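You operate a simulated robot arm through the tools that you are given. There is no shell and no other tool. Be economical: measure what you need, move in short steps, check, and stop when the job is done.

Carry out the task below with a simulated robot arm. There is one attempt and no reset: what you move stays moved.

TASK
Switch the magnet lever of the blue dial gauge on.
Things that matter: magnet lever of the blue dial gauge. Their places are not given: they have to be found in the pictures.

It is judged by the outcome, as a careful person would: the job done as asked, and still so three seconds after it is handed in. It fails if anything else is knocked over, pushed out of place, dropped, spilled or broken.

THE ROBOT
A 7-joint arm with a two-finger parallel gripper, fixed in place. Base frame: the origin is at the foot of the arm, x ahead of it, y to its left, z up; the work surface is at about z = 70. Lengths are in mm, angles in rad, forces in N, time in s.
With the tool pointing down near the work surface it reaches from about 240 to 600 mm from the base axis. Its first joint turns from -1.152 to 1.152 rad. Payload 2.5 kg.
Tool frame: the origin (TCP) lies between the finger pads and is the grasp point; the fingertips stand 23 mm ahead of it; z points along the fingers, y is the line along which they close. The gripper opens to 94 mm. The fingers are 38 mm wide and 10 mm thick; the gripper's body (54 by 96 mm) begins 39 mm behind the TCP.
Orientation is that of the tool frame in the base frame, as a unit quaternion [x, y, z, w]. With the fingers straight down and closing along the base's y, the tool's x points along the base's -x, its y along +y and its z along -z.

THE INTERFACE
- The arm moves only by the tool step_arm. Its argument "deltas" is text: rows parted by semicolons, each of 7 numbers parted by spaces: the shift along the tool's x, y, z in mm, then the turn, a rotation vector about the tool's x, y, z in rad, then the finger opening in mm, from 0 to 94. In form: x y z rx ry rz claw; .... A call has 1 to 8 rows; each row is the pose to reach, as a shift and turn from the pose commanded when the call began, along the tool's axes at that moment. A row lasts 0.2 s, in which the tool goes at most 50 mm and 0.15 rad; a call with a longer step from one row to the next is refused whole, and so is a gripper value outside its range. A pose out of reach is approached as far as the arm can. The call stops where the force on the tool passes 40 N (or 10 N more than at its start, if that is more) or the arm is blocked; 0.2 s more then pass. The fingers move at their own pace (about 108 mm/s each) and stop on an object; they squeeze with about 39 N. The grip force told is the motor's: it shows also when the fingers shut on nothing. Time passes only in rows, and 0.2 s behind the last, so rows that repeat a pose let the fingers close. It gives the time, the measured TCP pose, the force on the tool (base axes), the opening and the grip force at its end, in the units of the frame above (readings bear some noise), and new pictures: "show" is both (left out), scene, wrist or none.
- Cameras (640 x 400 px; columns grow to the right, rows downward): "scene" is fixed at [117.4, -403.8, 556.6]; the picture's right is [0.83, -0.55, 0.00], its down [-0.26, -0.39, -0.88] and it looks along [0.49, 0.74, -0.47] (base axes); focal length 343 px, centre (320, 200). "wrist" rides on the gripper at [-39, 0, -44] in the tool frame; the picture's right is [0.00, -1.00, 0.00], its down [0.97, 0.00, -0.24] and it looks along [0.24, 0.00, 0.97] (tool axes); focal length 218 px, centre (320, 200).
- point_at(camera, pixels): for up to 12 pixels [column, row] of the newest picture of that camera ("zoom" is the newest enlarged one), the place [x, y, z] in the base frame of the surface seen there, good to about 3 mm. No time passes.
- close_up(camera, box): a new picture of the part [left, top, right, bottom] of that camera's present view, enlarged. No time passes.
- close_job(): hands the job in; it is judged then, once.

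Work in short steps. Measure before you move; look again where a grasp or a placing could have gone wrong, and mend it. You have 60 turns and 120 pictures in all, the two below and enlarged ones among them. Open the gripper and draw the arm clear of the work before you hand the job in, unless the task says otherwise; then end with one line.

The tools are called after "Emit:" as a command line: name --argument value ..., lists and objects as JSON in quotes. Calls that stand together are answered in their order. step_arm: Moves the arm, as the interface text tells. Its arguments: {"type":"object","properties":{"deltas":{"type":"string"},"show":{"type":"string","enum":["both","scene","wrist","none"]}},"required":["deltas"]} The other tools are called the same way: point_at (camera, pixels) gives the place of the surface under pixels of a picture; close_up (camera, box) takes an enlarged picture of a part of a camera's view; close_job () hands the job in.

At the start:

```text
time: 0.0
position: [297.4, -126.2, 336.9]
orientation: [0.0, 1.0, 0.0, 0.0]
ft_force: [0.6, -0.2, 0.2]
finger_gap: 94.1
grip_force: 0.0
```

scene: 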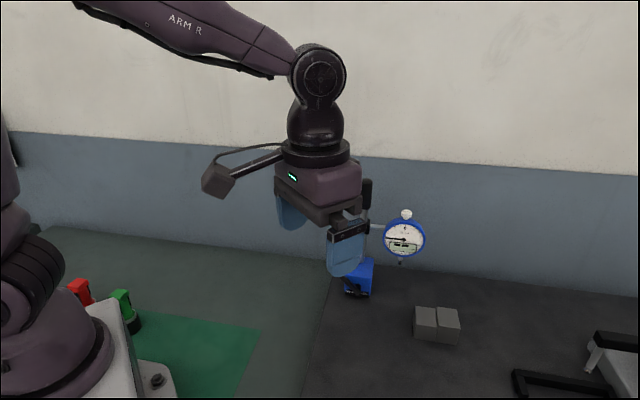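
wrist: 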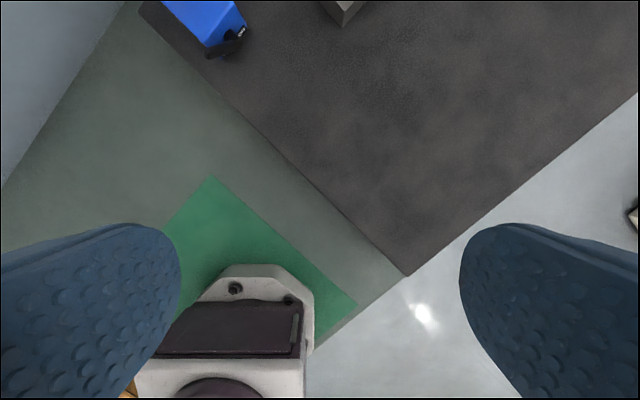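

The blue magnet base is at about scene (358,278) and wrist (205,25), with a dark lever on its front. I'll enlarge both views.

Emit:
close_up --camera "scene" --box '[310, 170, 470, 310]'

Emit:
close_up --camera "wrist" --box '[140, 0, 300, 100]'

Emit:
point_at --camera "wrist" --pixels '[[205, 25], [210, 52], [225, 42], [240, 32], [170, 5], [240, 10], [222, 65], [345, 10]]'

Emit:
point_at --camera "scene" --pixels '[[350, 293], [360, 296], [365, 268], [345, 285], [367, 195], [404, 240], [436, 318]]'

```text
2.86 times, centred on (390, 240) of scene
```

zoom: 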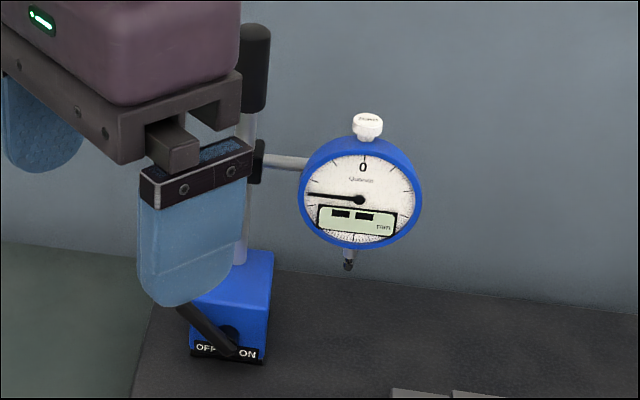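

```text
4.00 times, centred on (220, 50) of wrist
```

zoom: 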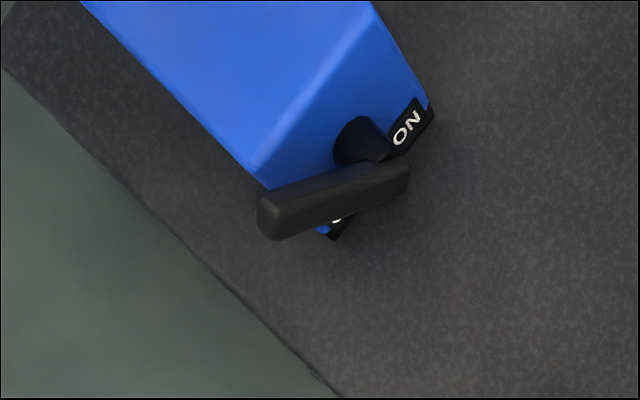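

```text
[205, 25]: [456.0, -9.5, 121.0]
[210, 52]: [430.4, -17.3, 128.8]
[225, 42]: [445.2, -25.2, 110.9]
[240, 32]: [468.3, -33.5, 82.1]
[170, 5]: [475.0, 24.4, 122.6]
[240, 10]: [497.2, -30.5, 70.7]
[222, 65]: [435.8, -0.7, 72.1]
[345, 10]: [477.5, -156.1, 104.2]
```

```text
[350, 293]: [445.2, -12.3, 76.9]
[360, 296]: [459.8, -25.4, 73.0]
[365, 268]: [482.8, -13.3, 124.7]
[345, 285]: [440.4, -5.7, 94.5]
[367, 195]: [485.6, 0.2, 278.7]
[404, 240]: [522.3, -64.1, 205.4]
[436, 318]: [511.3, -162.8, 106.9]
```

The lever's long arm points up and left, on the OFF side, and ON is on the right. I'll measure points on it in the enlarged wrist view.

Emit:
point_at --camera "zoom" --pixels '[[268, 218], [275, 195], [330, 195], [390, 180], [400, 170], [360, 140], [350, 125], [265, 180], [370, 10], [430, 112], [335, 238], [300, 120]]'

Emit:
close_up --camera "scene" --box '[335, 250, 391, 306]'

```text
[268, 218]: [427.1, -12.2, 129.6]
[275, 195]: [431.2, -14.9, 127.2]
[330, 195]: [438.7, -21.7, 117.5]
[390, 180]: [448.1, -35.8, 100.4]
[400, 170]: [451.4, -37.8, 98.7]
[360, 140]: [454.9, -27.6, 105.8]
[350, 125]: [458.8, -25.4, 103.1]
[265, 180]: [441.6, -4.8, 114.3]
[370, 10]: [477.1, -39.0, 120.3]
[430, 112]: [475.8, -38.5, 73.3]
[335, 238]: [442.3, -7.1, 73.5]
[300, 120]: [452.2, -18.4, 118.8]
```

```text
7.14 times, centred on (363, 278) of scene
```

zoom: 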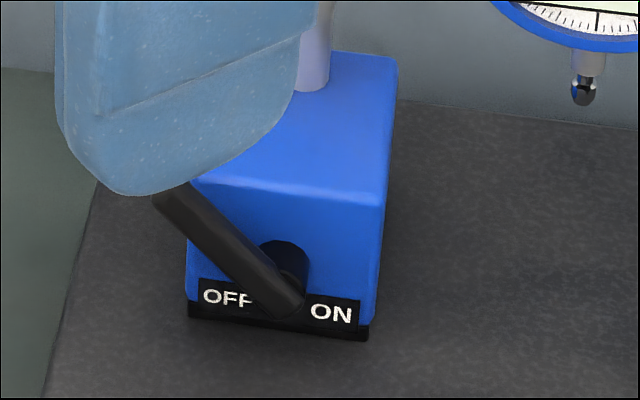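

Front face normal is about (-0.68,-0.73), the lever hub is near (449,-34,98) and the tip near (427,-12,130). First I turn the tool by -0.82 about its z so it closes along the face, closing the fingers in place. I also measure the box on the gripper's side.

Emit:
point_at --camera "scene" --pixels '[[217, 182], [207, 180], [232, 182], [255, 165], [320, 190]]'

Emit:
step_arm --deltas "0 0 0 0 0 -0.14 60; 0 0 0 0 0 -0.28 30; 0 0 0 0 0 -0.42 0; 0 0 0 0 0 -0.56 0; 0 0 0 0 0 -0.70 0; 0 0 0 0 0 -0.82 0; 0 0 0 0 0 -0.82 0"

```text
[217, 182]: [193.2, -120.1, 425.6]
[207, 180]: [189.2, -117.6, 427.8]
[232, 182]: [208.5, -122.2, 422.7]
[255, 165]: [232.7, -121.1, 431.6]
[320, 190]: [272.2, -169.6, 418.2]
```

```text
time: 1.6
position: [297.8, -126.4, 336.3]
orientation: [-0.401, 0.916, 0.0, 0.001]
ft_force: [0.5, 0.9, -0.6]
finger_gap: 0.0
grip_force: 39.2
```

scene: 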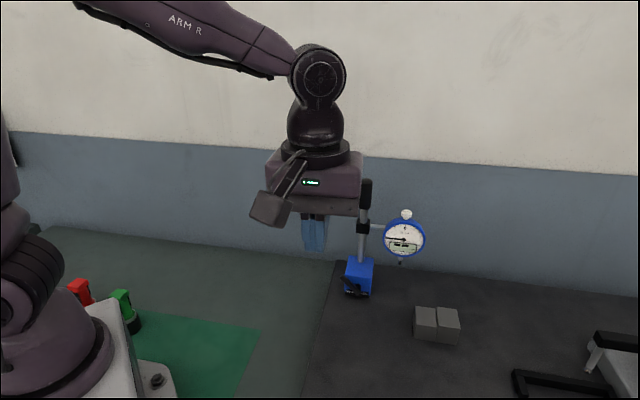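
wrist: 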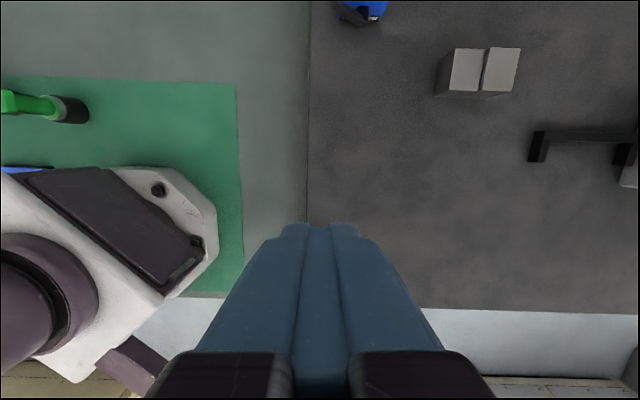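

The tool is aligned with the front face. Next I tilt it 0.5 rad away from the face and move above the left side of the lever.

Emit:
step_arm --deltas "-31 3 19 0 -0.1 0 0; -63 6 38 0 -0.2 0 0; -94 8 58 0 -0.3 0 0; -125 11 77 0 -0.4 0 0; -156.5 13.8 96 0 -0.5 0 0; -156.5 13.8 96 0 -0.5 0 0"

```text
time: 3.0
position: [395.3, -5.0, 239.7]
orientation: [-0.387, 0.888, 0.099, 0.227]
ft_force: [0.4, 0.6, 0.5]
finger_gap: 0.0
grip_force: 38.5
```

scene: 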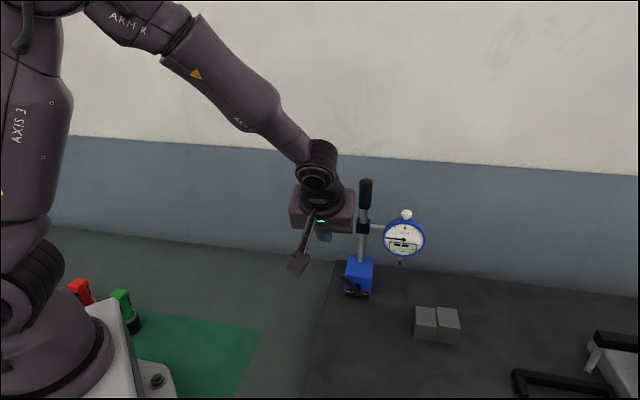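
wrist: 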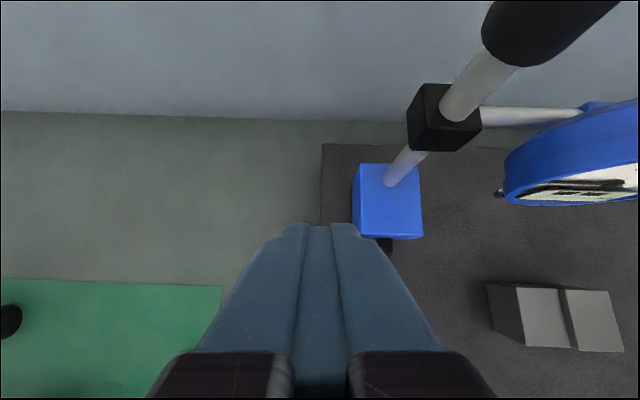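

The view confirms alignment, with the block face square to the fingers and to their right. I go straight down to fingertip height about 108, left of the lever.

Emit:
step_arm --deltas "13 1 25 0 0 0 0; 26 2 49 0 0 0 0; 39 2.5 74 0 0 0 0; 51.7 3.1 98.8 0 0 0 0; 51.7 3.1 98.8 0 0 0 0"

Emit:
close_up --camera "scene" --box '[290, 210, 418, 310]'

```text
time: 4.2
position: [394.5, -0.2, 129.5]
orientation: [-0.386, 0.889, 0.099, 0.227]
ft_force: [0.1, -0.4, -0.3]
finger_gap: 0.2
grip_force: 39.1
```

scene: 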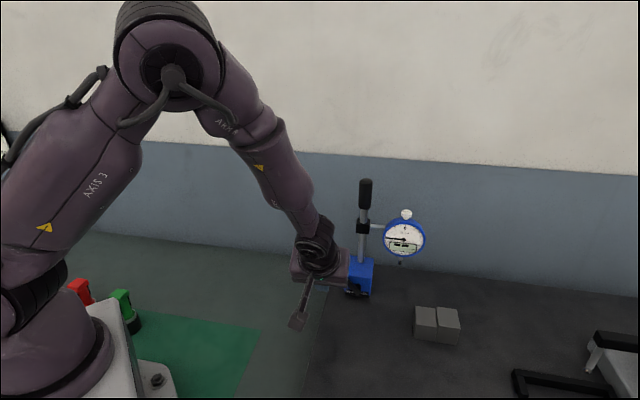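
wrist: 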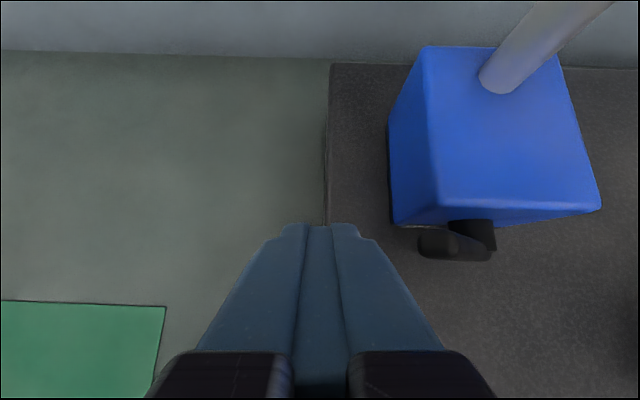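

```text
4.00 times, centred on (354, 260) of scene
```

zoom: 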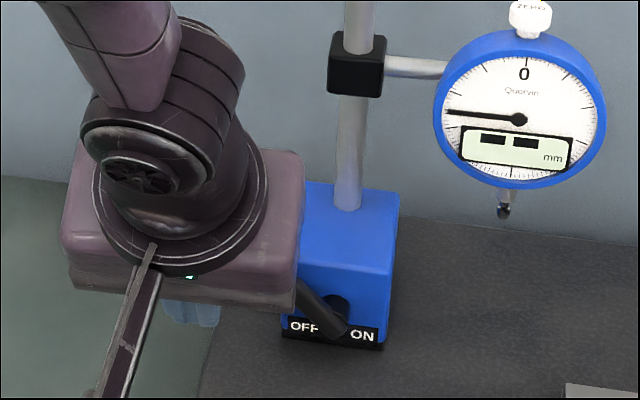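

Fingers are left of the lever (wrist: fingertip at (320,225), lever tip at (430,243)). I check the relative positions before pushing.

Emit:
point_at --camera "wrist" --pixels '[[430, 238], [435, 252], [485, 252], [482, 235], [345, 228], [380, 245], [398, 224], [598, 208], [428, 185], [520, 120], [495, 88]]'

```text
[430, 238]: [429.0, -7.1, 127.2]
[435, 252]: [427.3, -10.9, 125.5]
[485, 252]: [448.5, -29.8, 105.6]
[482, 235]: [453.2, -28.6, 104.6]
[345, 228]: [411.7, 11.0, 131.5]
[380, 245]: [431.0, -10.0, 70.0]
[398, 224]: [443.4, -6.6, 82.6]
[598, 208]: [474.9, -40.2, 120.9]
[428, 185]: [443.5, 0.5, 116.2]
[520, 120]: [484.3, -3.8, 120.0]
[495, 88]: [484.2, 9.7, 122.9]
```

Contact should come after roughly 14 mm of lateral travel. I move 3 mm inward, then push to the right in small steps.

Emit:
step_arm --deltas "-2.6 -5 1.4 0 0 0 0; -2.6 -10 1.4 0 0 0 0; -2.6 -14 1.4 0 0 0 0; -2.6 -18 1.4 0 0 0 0; -2.6 -22 1.4 0 0 0 0; -2.6 -26 1.4 0 0 0 0; -2.6 -30 1.4 0 0 0 0"

Emit:
close_up --camera "scene" --box '[290, 210, 418, 310]'

```text
time: 5.8
position: [416.7, -16.6, 131.0]
orientation: [-0.386, 0.888, 0.099, 0.227]
ft_force: [-1.2, 3.8, 3.1]
finger_gap: 0.0
grip_force: 38.8
```

scene: 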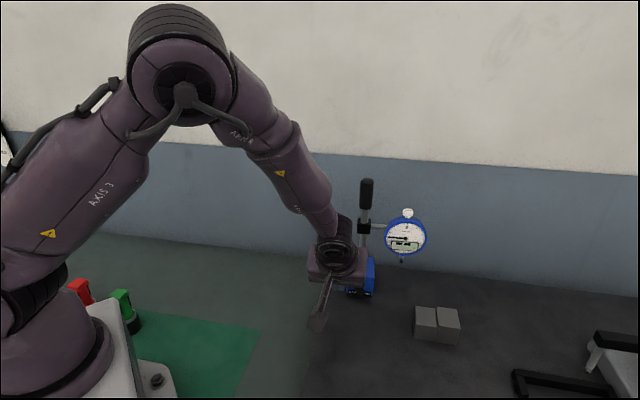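
wrist: 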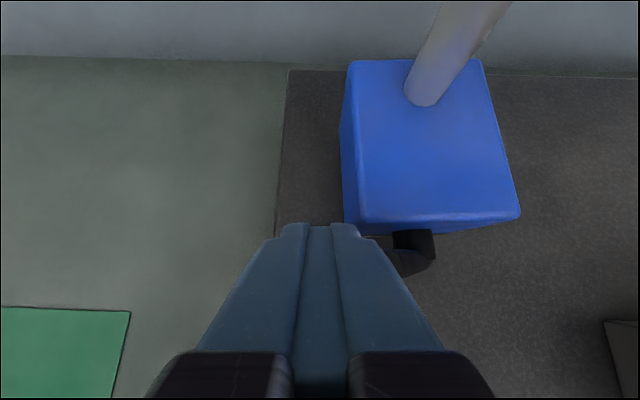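

```text
4.00 times, centred on (354, 260) of scene
```

zoom: 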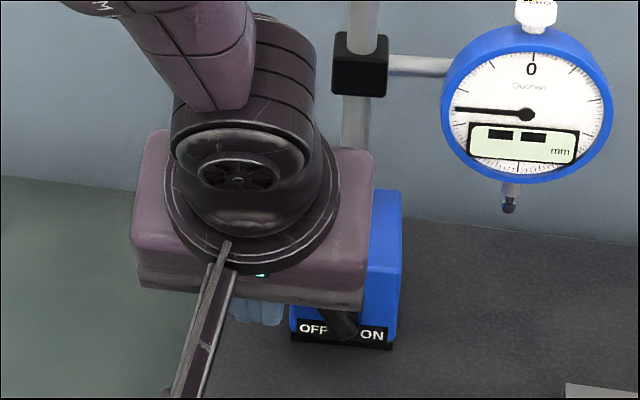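

The force is small (about 5 N), but the gauge seems to have shifted a few mm in the close-up (ON from 362 to 372). I check the base and lever before pushing further.

Emit:
point_at --camera "wrist" --pixels '[[518, 213], [362, 222], [350, 185], [435, 100], [412, 90], [415, 240], [420, 262], [405, 268], [400, 252]]'

Emit:
close_up --camera "wrist" --box '[330, 190, 458, 290]'

Emit:
close_up --camera "scene" --box '[340, 260, 396, 304]'

```text
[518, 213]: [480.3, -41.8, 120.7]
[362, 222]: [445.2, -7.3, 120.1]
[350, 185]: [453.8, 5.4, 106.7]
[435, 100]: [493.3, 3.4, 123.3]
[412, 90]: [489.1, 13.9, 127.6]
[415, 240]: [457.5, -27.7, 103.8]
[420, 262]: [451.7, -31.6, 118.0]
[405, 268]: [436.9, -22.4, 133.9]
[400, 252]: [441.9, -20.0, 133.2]
```

```text
4.00 times, centred on (394, 240) of wrist
```

zoom: 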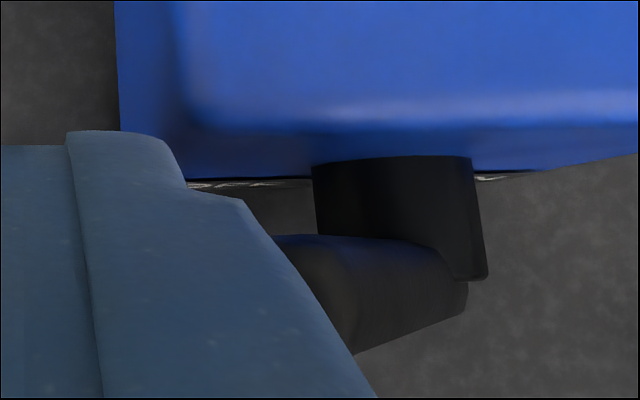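

```text
9.09 times, centred on (368, 282) of scene
```

zoom: 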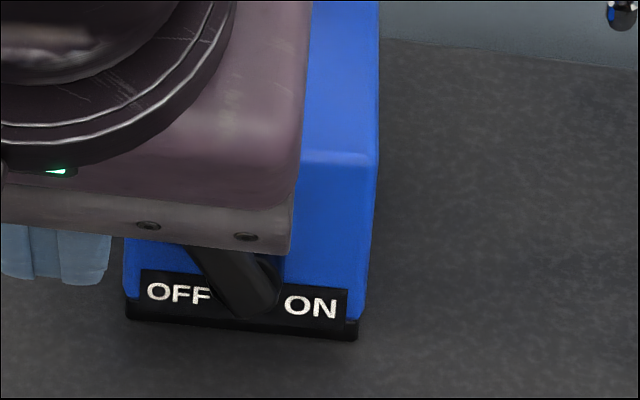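

The lever has turned partway toward vertical, and the base slid about 4 mm because it is loose while off. I back off, raise the fingers about 14 mm so contact stays at the lever's very tip with the least force, and push on a little.

Emit:
step_arm --deltas "0 3 0 0 0 0 0; -6.7 3 -12.3 0 0 0 0; -6.7 -1 -12.3 0 0 0 0; -6.7 -5 -12.3 0 0 0 0; -6.7 -9 -12.3 0 0 0 0; -6.7 -13 -12.3 0 0 0 0"

Emit:
point_at --camera "wrist" --pixels '[[518, 213], [500, 213], [480, 210], [435, 100], [400, 260], [420, 262]]'

Emit:
close_up --camera "scene" --box '[290, 210, 418, 310]'

```text
time: 7.2
position: [426.7, -25.2, 143.7]
orientation: [-0.386, 0.889, 0.099, 0.227]
ft_force: [-0.5, 0.9, 0.3]
finger_gap: 0.0
grip_force: 39.0
```

scene: 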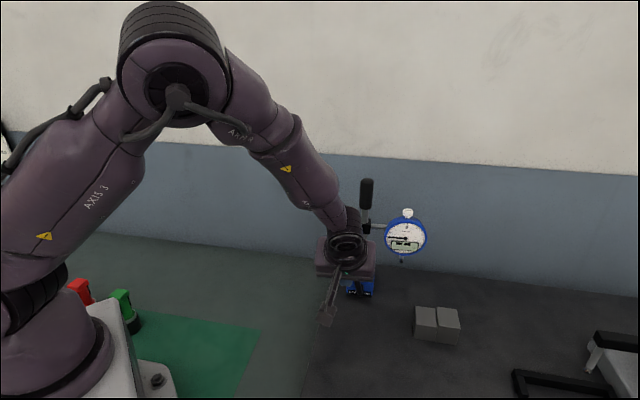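
wrist: 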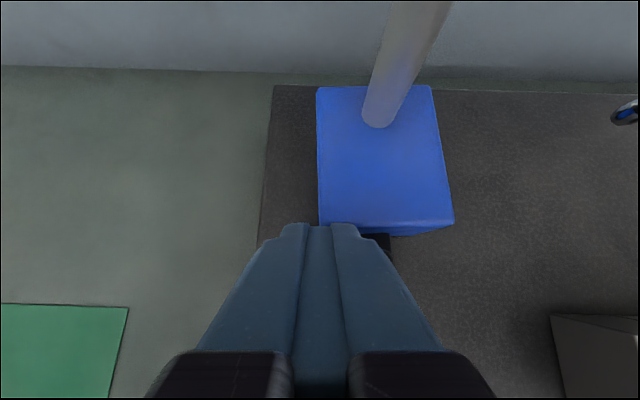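

```text
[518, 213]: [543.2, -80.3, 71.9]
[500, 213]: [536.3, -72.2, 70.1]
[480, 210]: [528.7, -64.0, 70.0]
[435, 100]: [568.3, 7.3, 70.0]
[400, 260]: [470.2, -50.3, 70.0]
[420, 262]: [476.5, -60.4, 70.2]
```

```text
4.00 times, centred on (354, 260) of scene
```

zoom: 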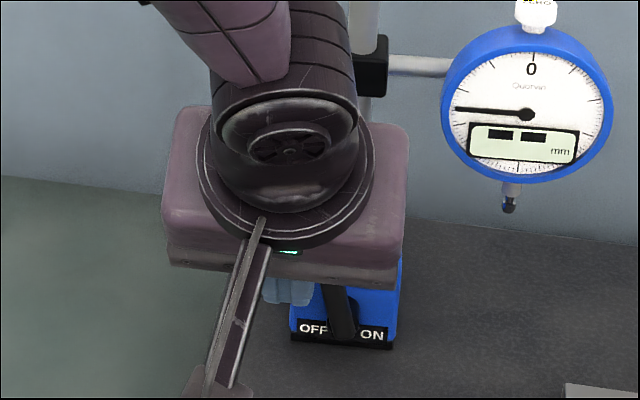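

The base hasn't moved since, the force is about 1 N, and the lever is nearly vertical. I carry on to the right.

Emit:
step_arm --deltas "0 -4 0 0 0 0 0; 0 -8 0 0 0 0 0; 0 -12 0 0 0 0 0; 0 -16 0 0 0 0 0; 0 -20 0 0 0 0 0; 0 -24 0 0 0 0 0; 0 -28 0 0 0 0 0"

Emit:
close_up --camera "scene" --box '[290, 210, 418, 310]'

```text
time: 8.8
position: [447.0, -46.2, 143.0]
orientation: [-0.386, 0.889, 0.098, 0.227]
ft_force: [0.3, -0.1, -0.7]
finger_gap: 0.1
grip_force: 39.4
```

scene: 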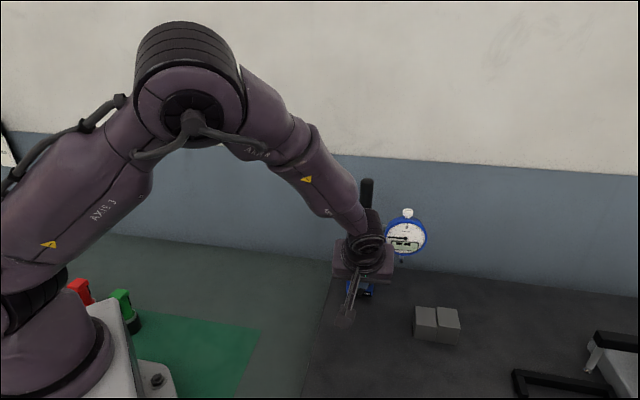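
wrist: 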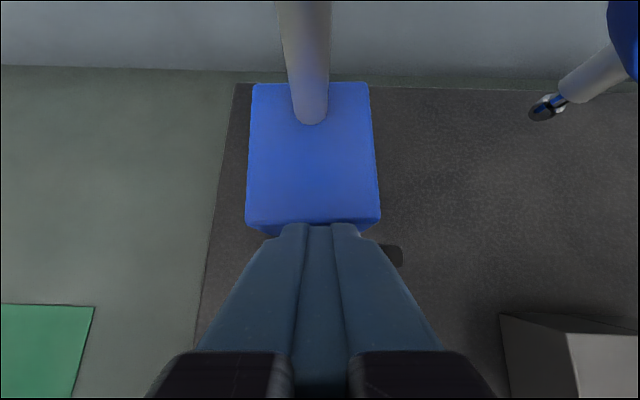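

```text
4.00 times, centred on (354, 260) of scene
```

zoom: 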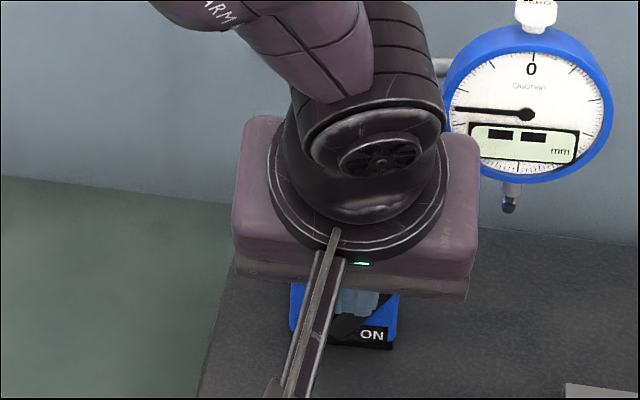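

The lever tip now shows right of the fingers at wrist (395,253), past vertical, and the base is still. I measure it.

Emit:
point_at --camera "wrist" --pixels '[[397, 248], [397, 260], [388, 255], [378, 218], [248, 222], [365, 230]]'

Emit:
close_up --camera "wrist" --box '[330, 190, 458, 290]'

```text
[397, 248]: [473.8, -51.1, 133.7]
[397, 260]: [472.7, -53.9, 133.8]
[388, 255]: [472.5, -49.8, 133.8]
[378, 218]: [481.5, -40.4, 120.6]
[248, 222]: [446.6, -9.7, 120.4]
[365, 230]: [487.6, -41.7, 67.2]
```

```text
4.00 times, centred on (394, 240) of wrist
```

zoom: 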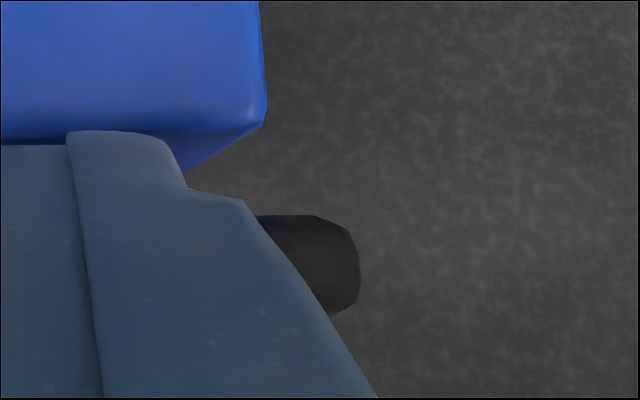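

The tip's outer edge is at lateral +25 and z 134. The mirror of the OFF position is about +33 and z 128, so roughly 9 mm remain. I continue gently.

Emit:
step_arm --deltas "0 -3 0 0 0 0 0; 0 -5 0 0 0 0 0; 0 -7 0 0 0 0 0; 0 -9 0 0 0 0 0; 0 -10 0 0 0 0 0"

Emit:
close_up --camera "wrist" --box '[330, 190, 458, 290]'

Emit:
close_up --camera "scene" --box '[290, 210, 418, 310]'

```text
time: 10.0
position: [454.6, -53.0, 143.1]
orientation: [-0.386, 0.889, 0.098, 0.227]
ft_force: [-2.0, 2.8, 2.3]
finger_gap: 0.0
grip_force: 39.1
```

scene: 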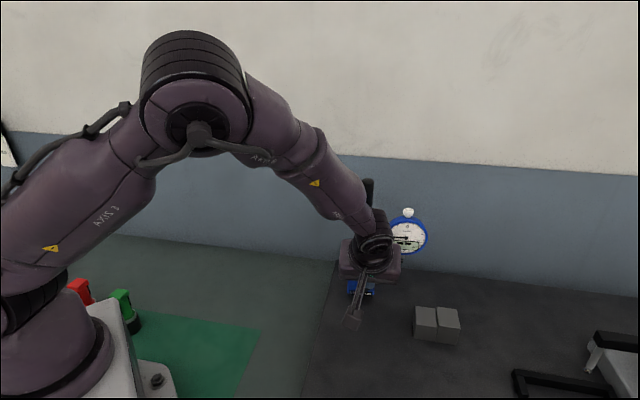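
wrist: 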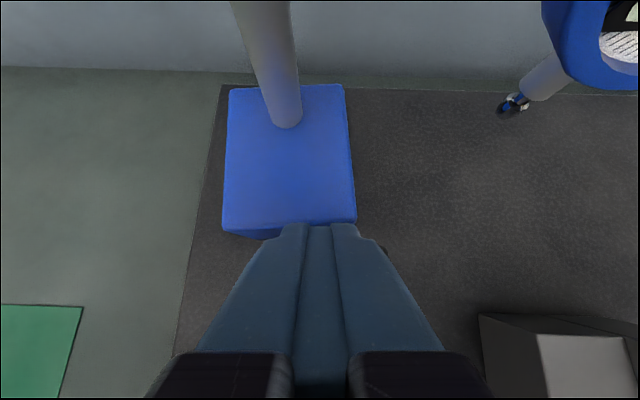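

```text
4.00 times, centred on (394, 240) of wrist
```

zoom: 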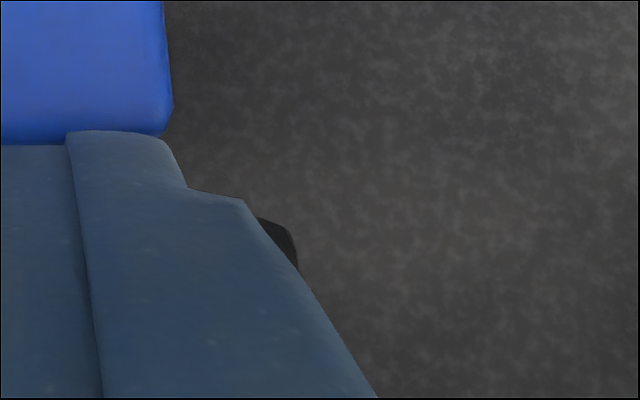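

```text
4.00 times, centred on (354, 260) of scene
```

zoom: 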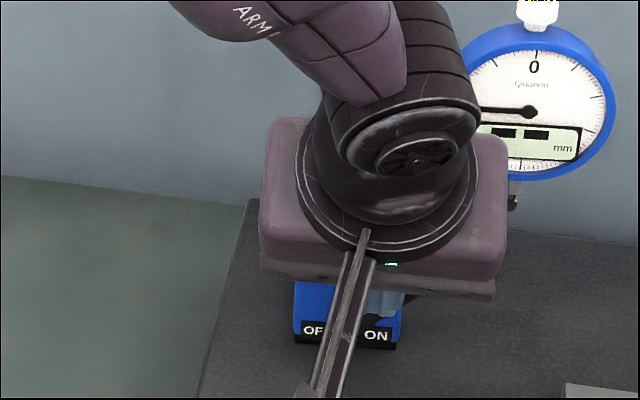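

Force has risen to about 4 N and the base nudged slightly, so the lever is probably at its stop. I back off and withdraw along the tool axis to look.

Emit:
step_arm --deltas "0 6 0 0 0 0 0; 0 10 -20 0 0 0 0; 0 10 -60 0 0 0 0; 0 10 -100 0 0 0 0; 0 45 -120 0 0 0 0; 0 90 -130 0 0 0 0; 0 90 -130 0 0 0 0"

Emit:
close_up --camera "scene" --box '[310, 210, 438, 310]'

```text
time: 11.6
position: [347.2, -33.1, 254.5]
orientation: [-0.386, 0.888, 0.099, 0.227]
ft_force: [-1.2, 0.9, 0.4]
finger_gap: 0.0
grip_force: 38.8
```

scene: 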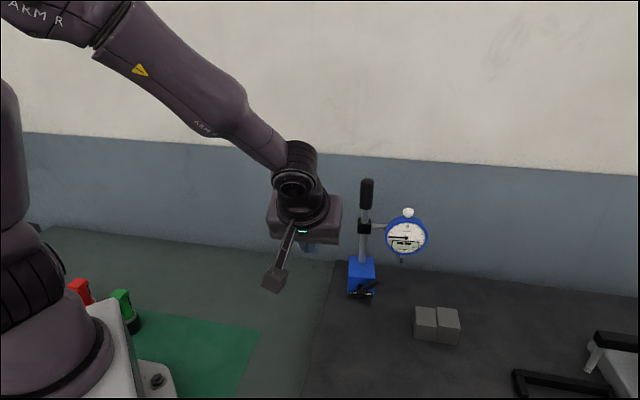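
wrist: 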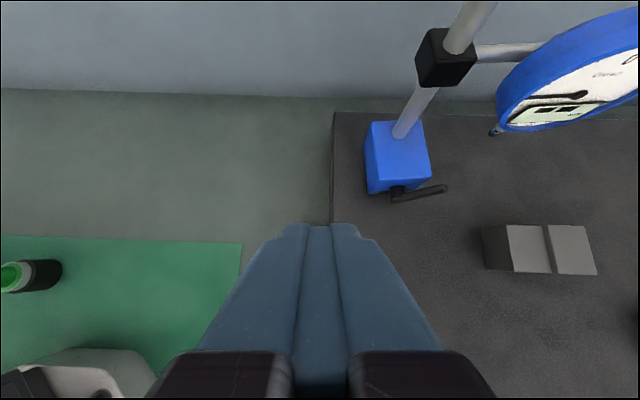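

```text
4.00 times, centred on (374, 260) of scene
```

zoom: 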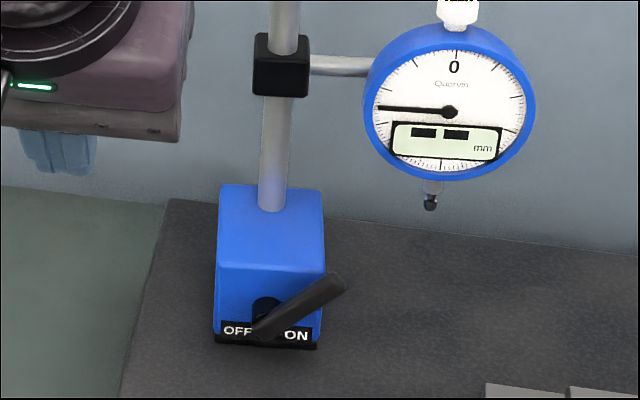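

The lever now points up and right over ON. I measure its angle to compare with the OFF position.

Emit:
point_at --camera "zoom" --pixels '[[337, 285], [330, 280], [300, 308], [265, 332], [218, 335], [315, 345], [222, 265], [322, 272]]'

Emit:
close_up --camera "wrist" --box '[350, 110, 478, 210]'

```text
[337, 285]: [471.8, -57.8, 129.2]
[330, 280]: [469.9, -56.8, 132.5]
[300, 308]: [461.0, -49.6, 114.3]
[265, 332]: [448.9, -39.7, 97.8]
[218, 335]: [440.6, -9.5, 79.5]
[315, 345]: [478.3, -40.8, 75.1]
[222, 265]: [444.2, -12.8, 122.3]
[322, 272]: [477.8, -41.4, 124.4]
```

```text
4.00 times, centred on (414, 160) of wrist
```

zoom: 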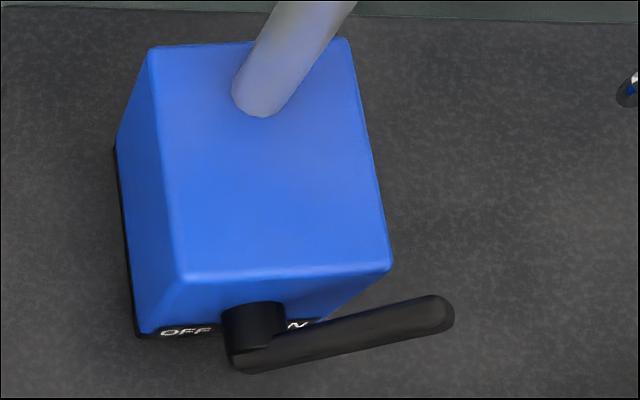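

The lever measures about 43° right of vertical, close to the mirror of the OFF position. To be sure it is seated at its stop, I go back and press gently down on its tip from above, which won't slide the base.

Emit:
step_arm --deltas "0 -40 0 0 0 0 0; 0 -80 10 0 0 0 0; -4 -101.4 45 0 0 0 0; -8.1 -101.4 80 0 0 0 0; -8.1 -101.4 106.5 0 0 0 0; -8.1 -101.4 106.5 0 0 0 0"

Emit:
close_up --camera "wrist" --box '[230, 150, 422, 300]'

```text
time: 13.0
position: [458.6, -63.2, 166.7]
orientation: [-0.386, 0.889, 0.098, 0.226]
ft_force: [-0.1, -0.4, 0.1]
finger_gap: 0.1
grip_force: 39.1
```

scene: 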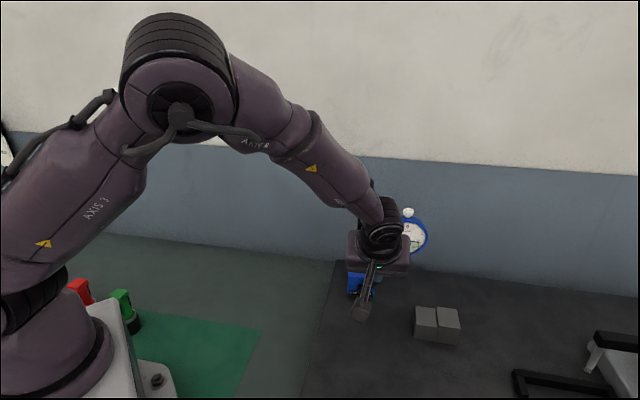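
wrist: 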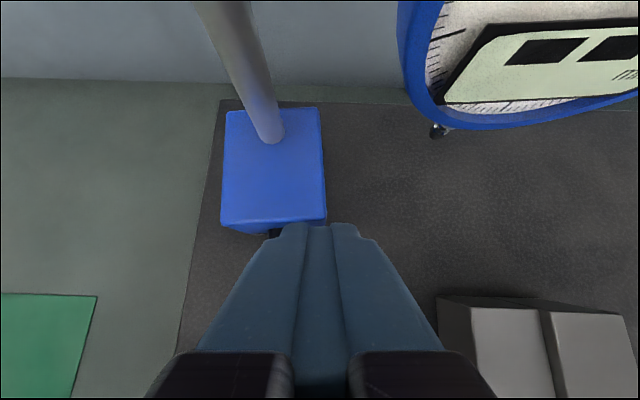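

```text
2.67 times, centred on (326, 225) of wrist
```

zoom: 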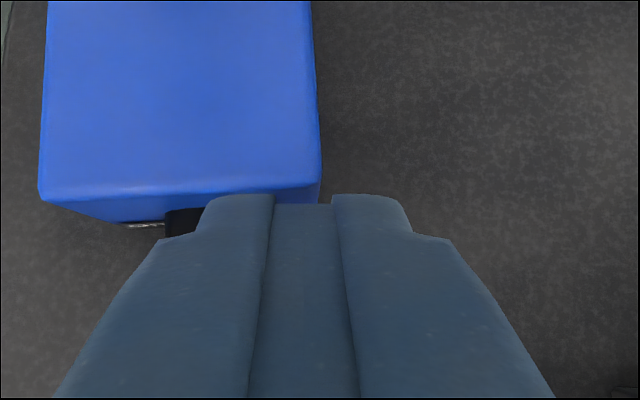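

Fingertips are above the lever tip. I press down in small steps.

Emit:
step_arm --deltas "2.9 0 5.3 0 0 0 0; 4.8 0 8.8 0 0 0 0; 5.7 0 10.5 0 0 0 0; 6.7 0 12.3 0 0 0 0; 7.2 0 13.2 0 0 0 0; 7.7 0 14 0 0 0 0" --show "none"

```text
time: 14.4
position: [460.3, -62.4, 151.7]
orientation: [-0.386, 0.889, 0.099, 0.227]
ft_force: [0.2, 0.0, -0.4]
finger_gap: 0.2
grip_force: 39.3
```

Emit:
step_arm --deltas "0.5 0 0.9 0 0 0 0; 1 0 1.8 0 0 0 0; 1.4 0 2.6 0 0 0 0; 1.9 0 3.5 0 0 0 0" --show "wrist"

```text
time: 15.4
position: [459.6, -63.9, 149.4]
orientation: [-0.386, 0.888, 0.098, 0.228]
ft_force: [-2.9, -2.0, 5.3]
finger_gap: 0.1
grip_force: 39.0
```

wrist: 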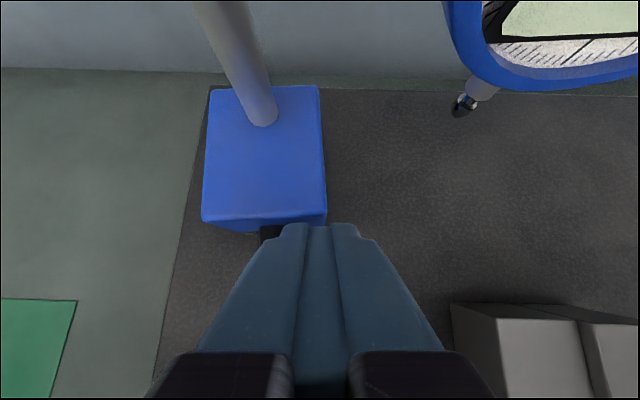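

Contact came at about 6 N. I press 2–3 mm more to see whether it yields.

Emit:
step_arm --deltas "0.5 0 0.9 0 0 0 0; 1 0 1.8 0 0 0 0; 1.4 0 2.6 0 0 0 0" --show "wrist"

```text
time: 16.3
position: [463.4, -64.1, 149.0]
orientation: [-0.386, 0.889, 0.094, 0.23]
ft_force: [-4.0, -2.6, 9.6]
finger_gap: 0.0
grip_force: 40.0
stopped in row 3: the force on the tool passed its limit (the readings are from after the stop); the commanded pose is now the measured one
```

wrist: 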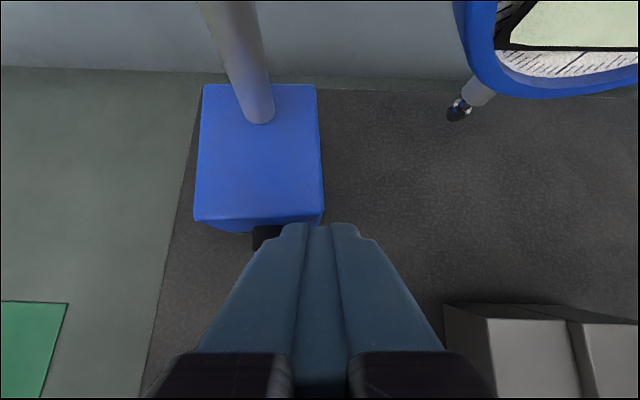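

Force climbed sharply to the limit with no downward travel, so the lever is at its hard stop. I withdraw upward and outward, opening the gripper once clear.

Emit:
step_arm --deltas "-2 0 -10 0 0 0 0; -2 0 -45 0 0 0 0; 0 0 -85 0 0 0 0; 0 30 -115 0 0 0 0; 0 70 -135 0 0 0 0; 0 100 -150 0 0 0 50; 0 100 -150 0 0 0 50"

Emit:
close_up --camera "scene" --box '[310, 210, 438, 310]'

Emit:
point_at --camera "zoom" --pixels '[[337, 285], [330, 280], [300, 308], [265, 332], [218, 335], [315, 345], [222, 265], [322, 272]]'

```text
time: 17.9
position: [339.6, -48.0, 277.0]
orientation: [-0.385, 0.889, 0.095, 0.23]
ft_force: [0.3, 0.0, -0.1]
finger_gap: 49.9
grip_force: 0.1
```

scene: 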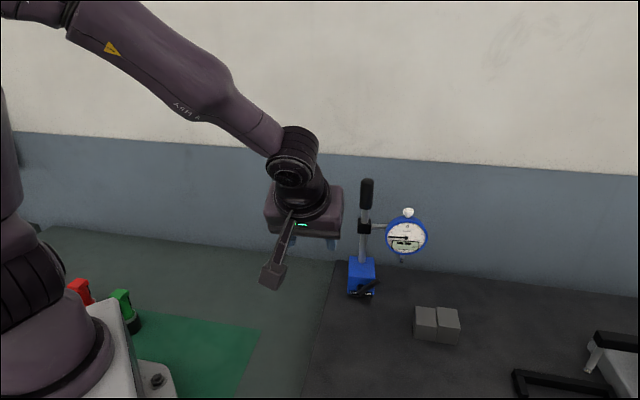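
wrist: 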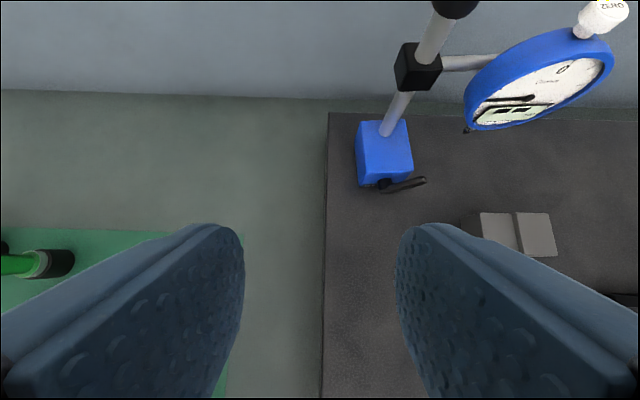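

```text
4.00 times, centred on (374, 260) of scene
```

zoom: 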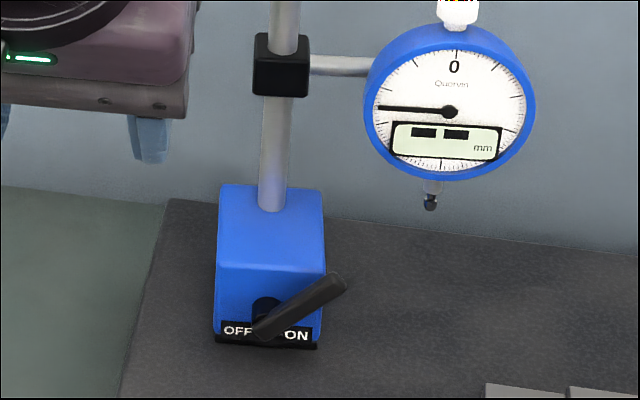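

```text
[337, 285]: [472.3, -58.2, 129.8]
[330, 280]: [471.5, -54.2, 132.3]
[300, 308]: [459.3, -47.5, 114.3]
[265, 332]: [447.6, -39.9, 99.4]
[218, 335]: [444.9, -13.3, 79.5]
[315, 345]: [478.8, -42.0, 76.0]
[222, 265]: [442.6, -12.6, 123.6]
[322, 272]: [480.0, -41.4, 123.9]
```

The lever is unchanged on ON at its stop, the base now holds firm, nothing else has moved and the arm is clear. I hand in the job.

Emit:
close_job

```text
The job is handed in.
```

The blue dial gauge's magnet lever is switched on and resting at its ON stop. The gauge base slid about 5 mm early in the push, while its magnet was still off; nothing else moved.
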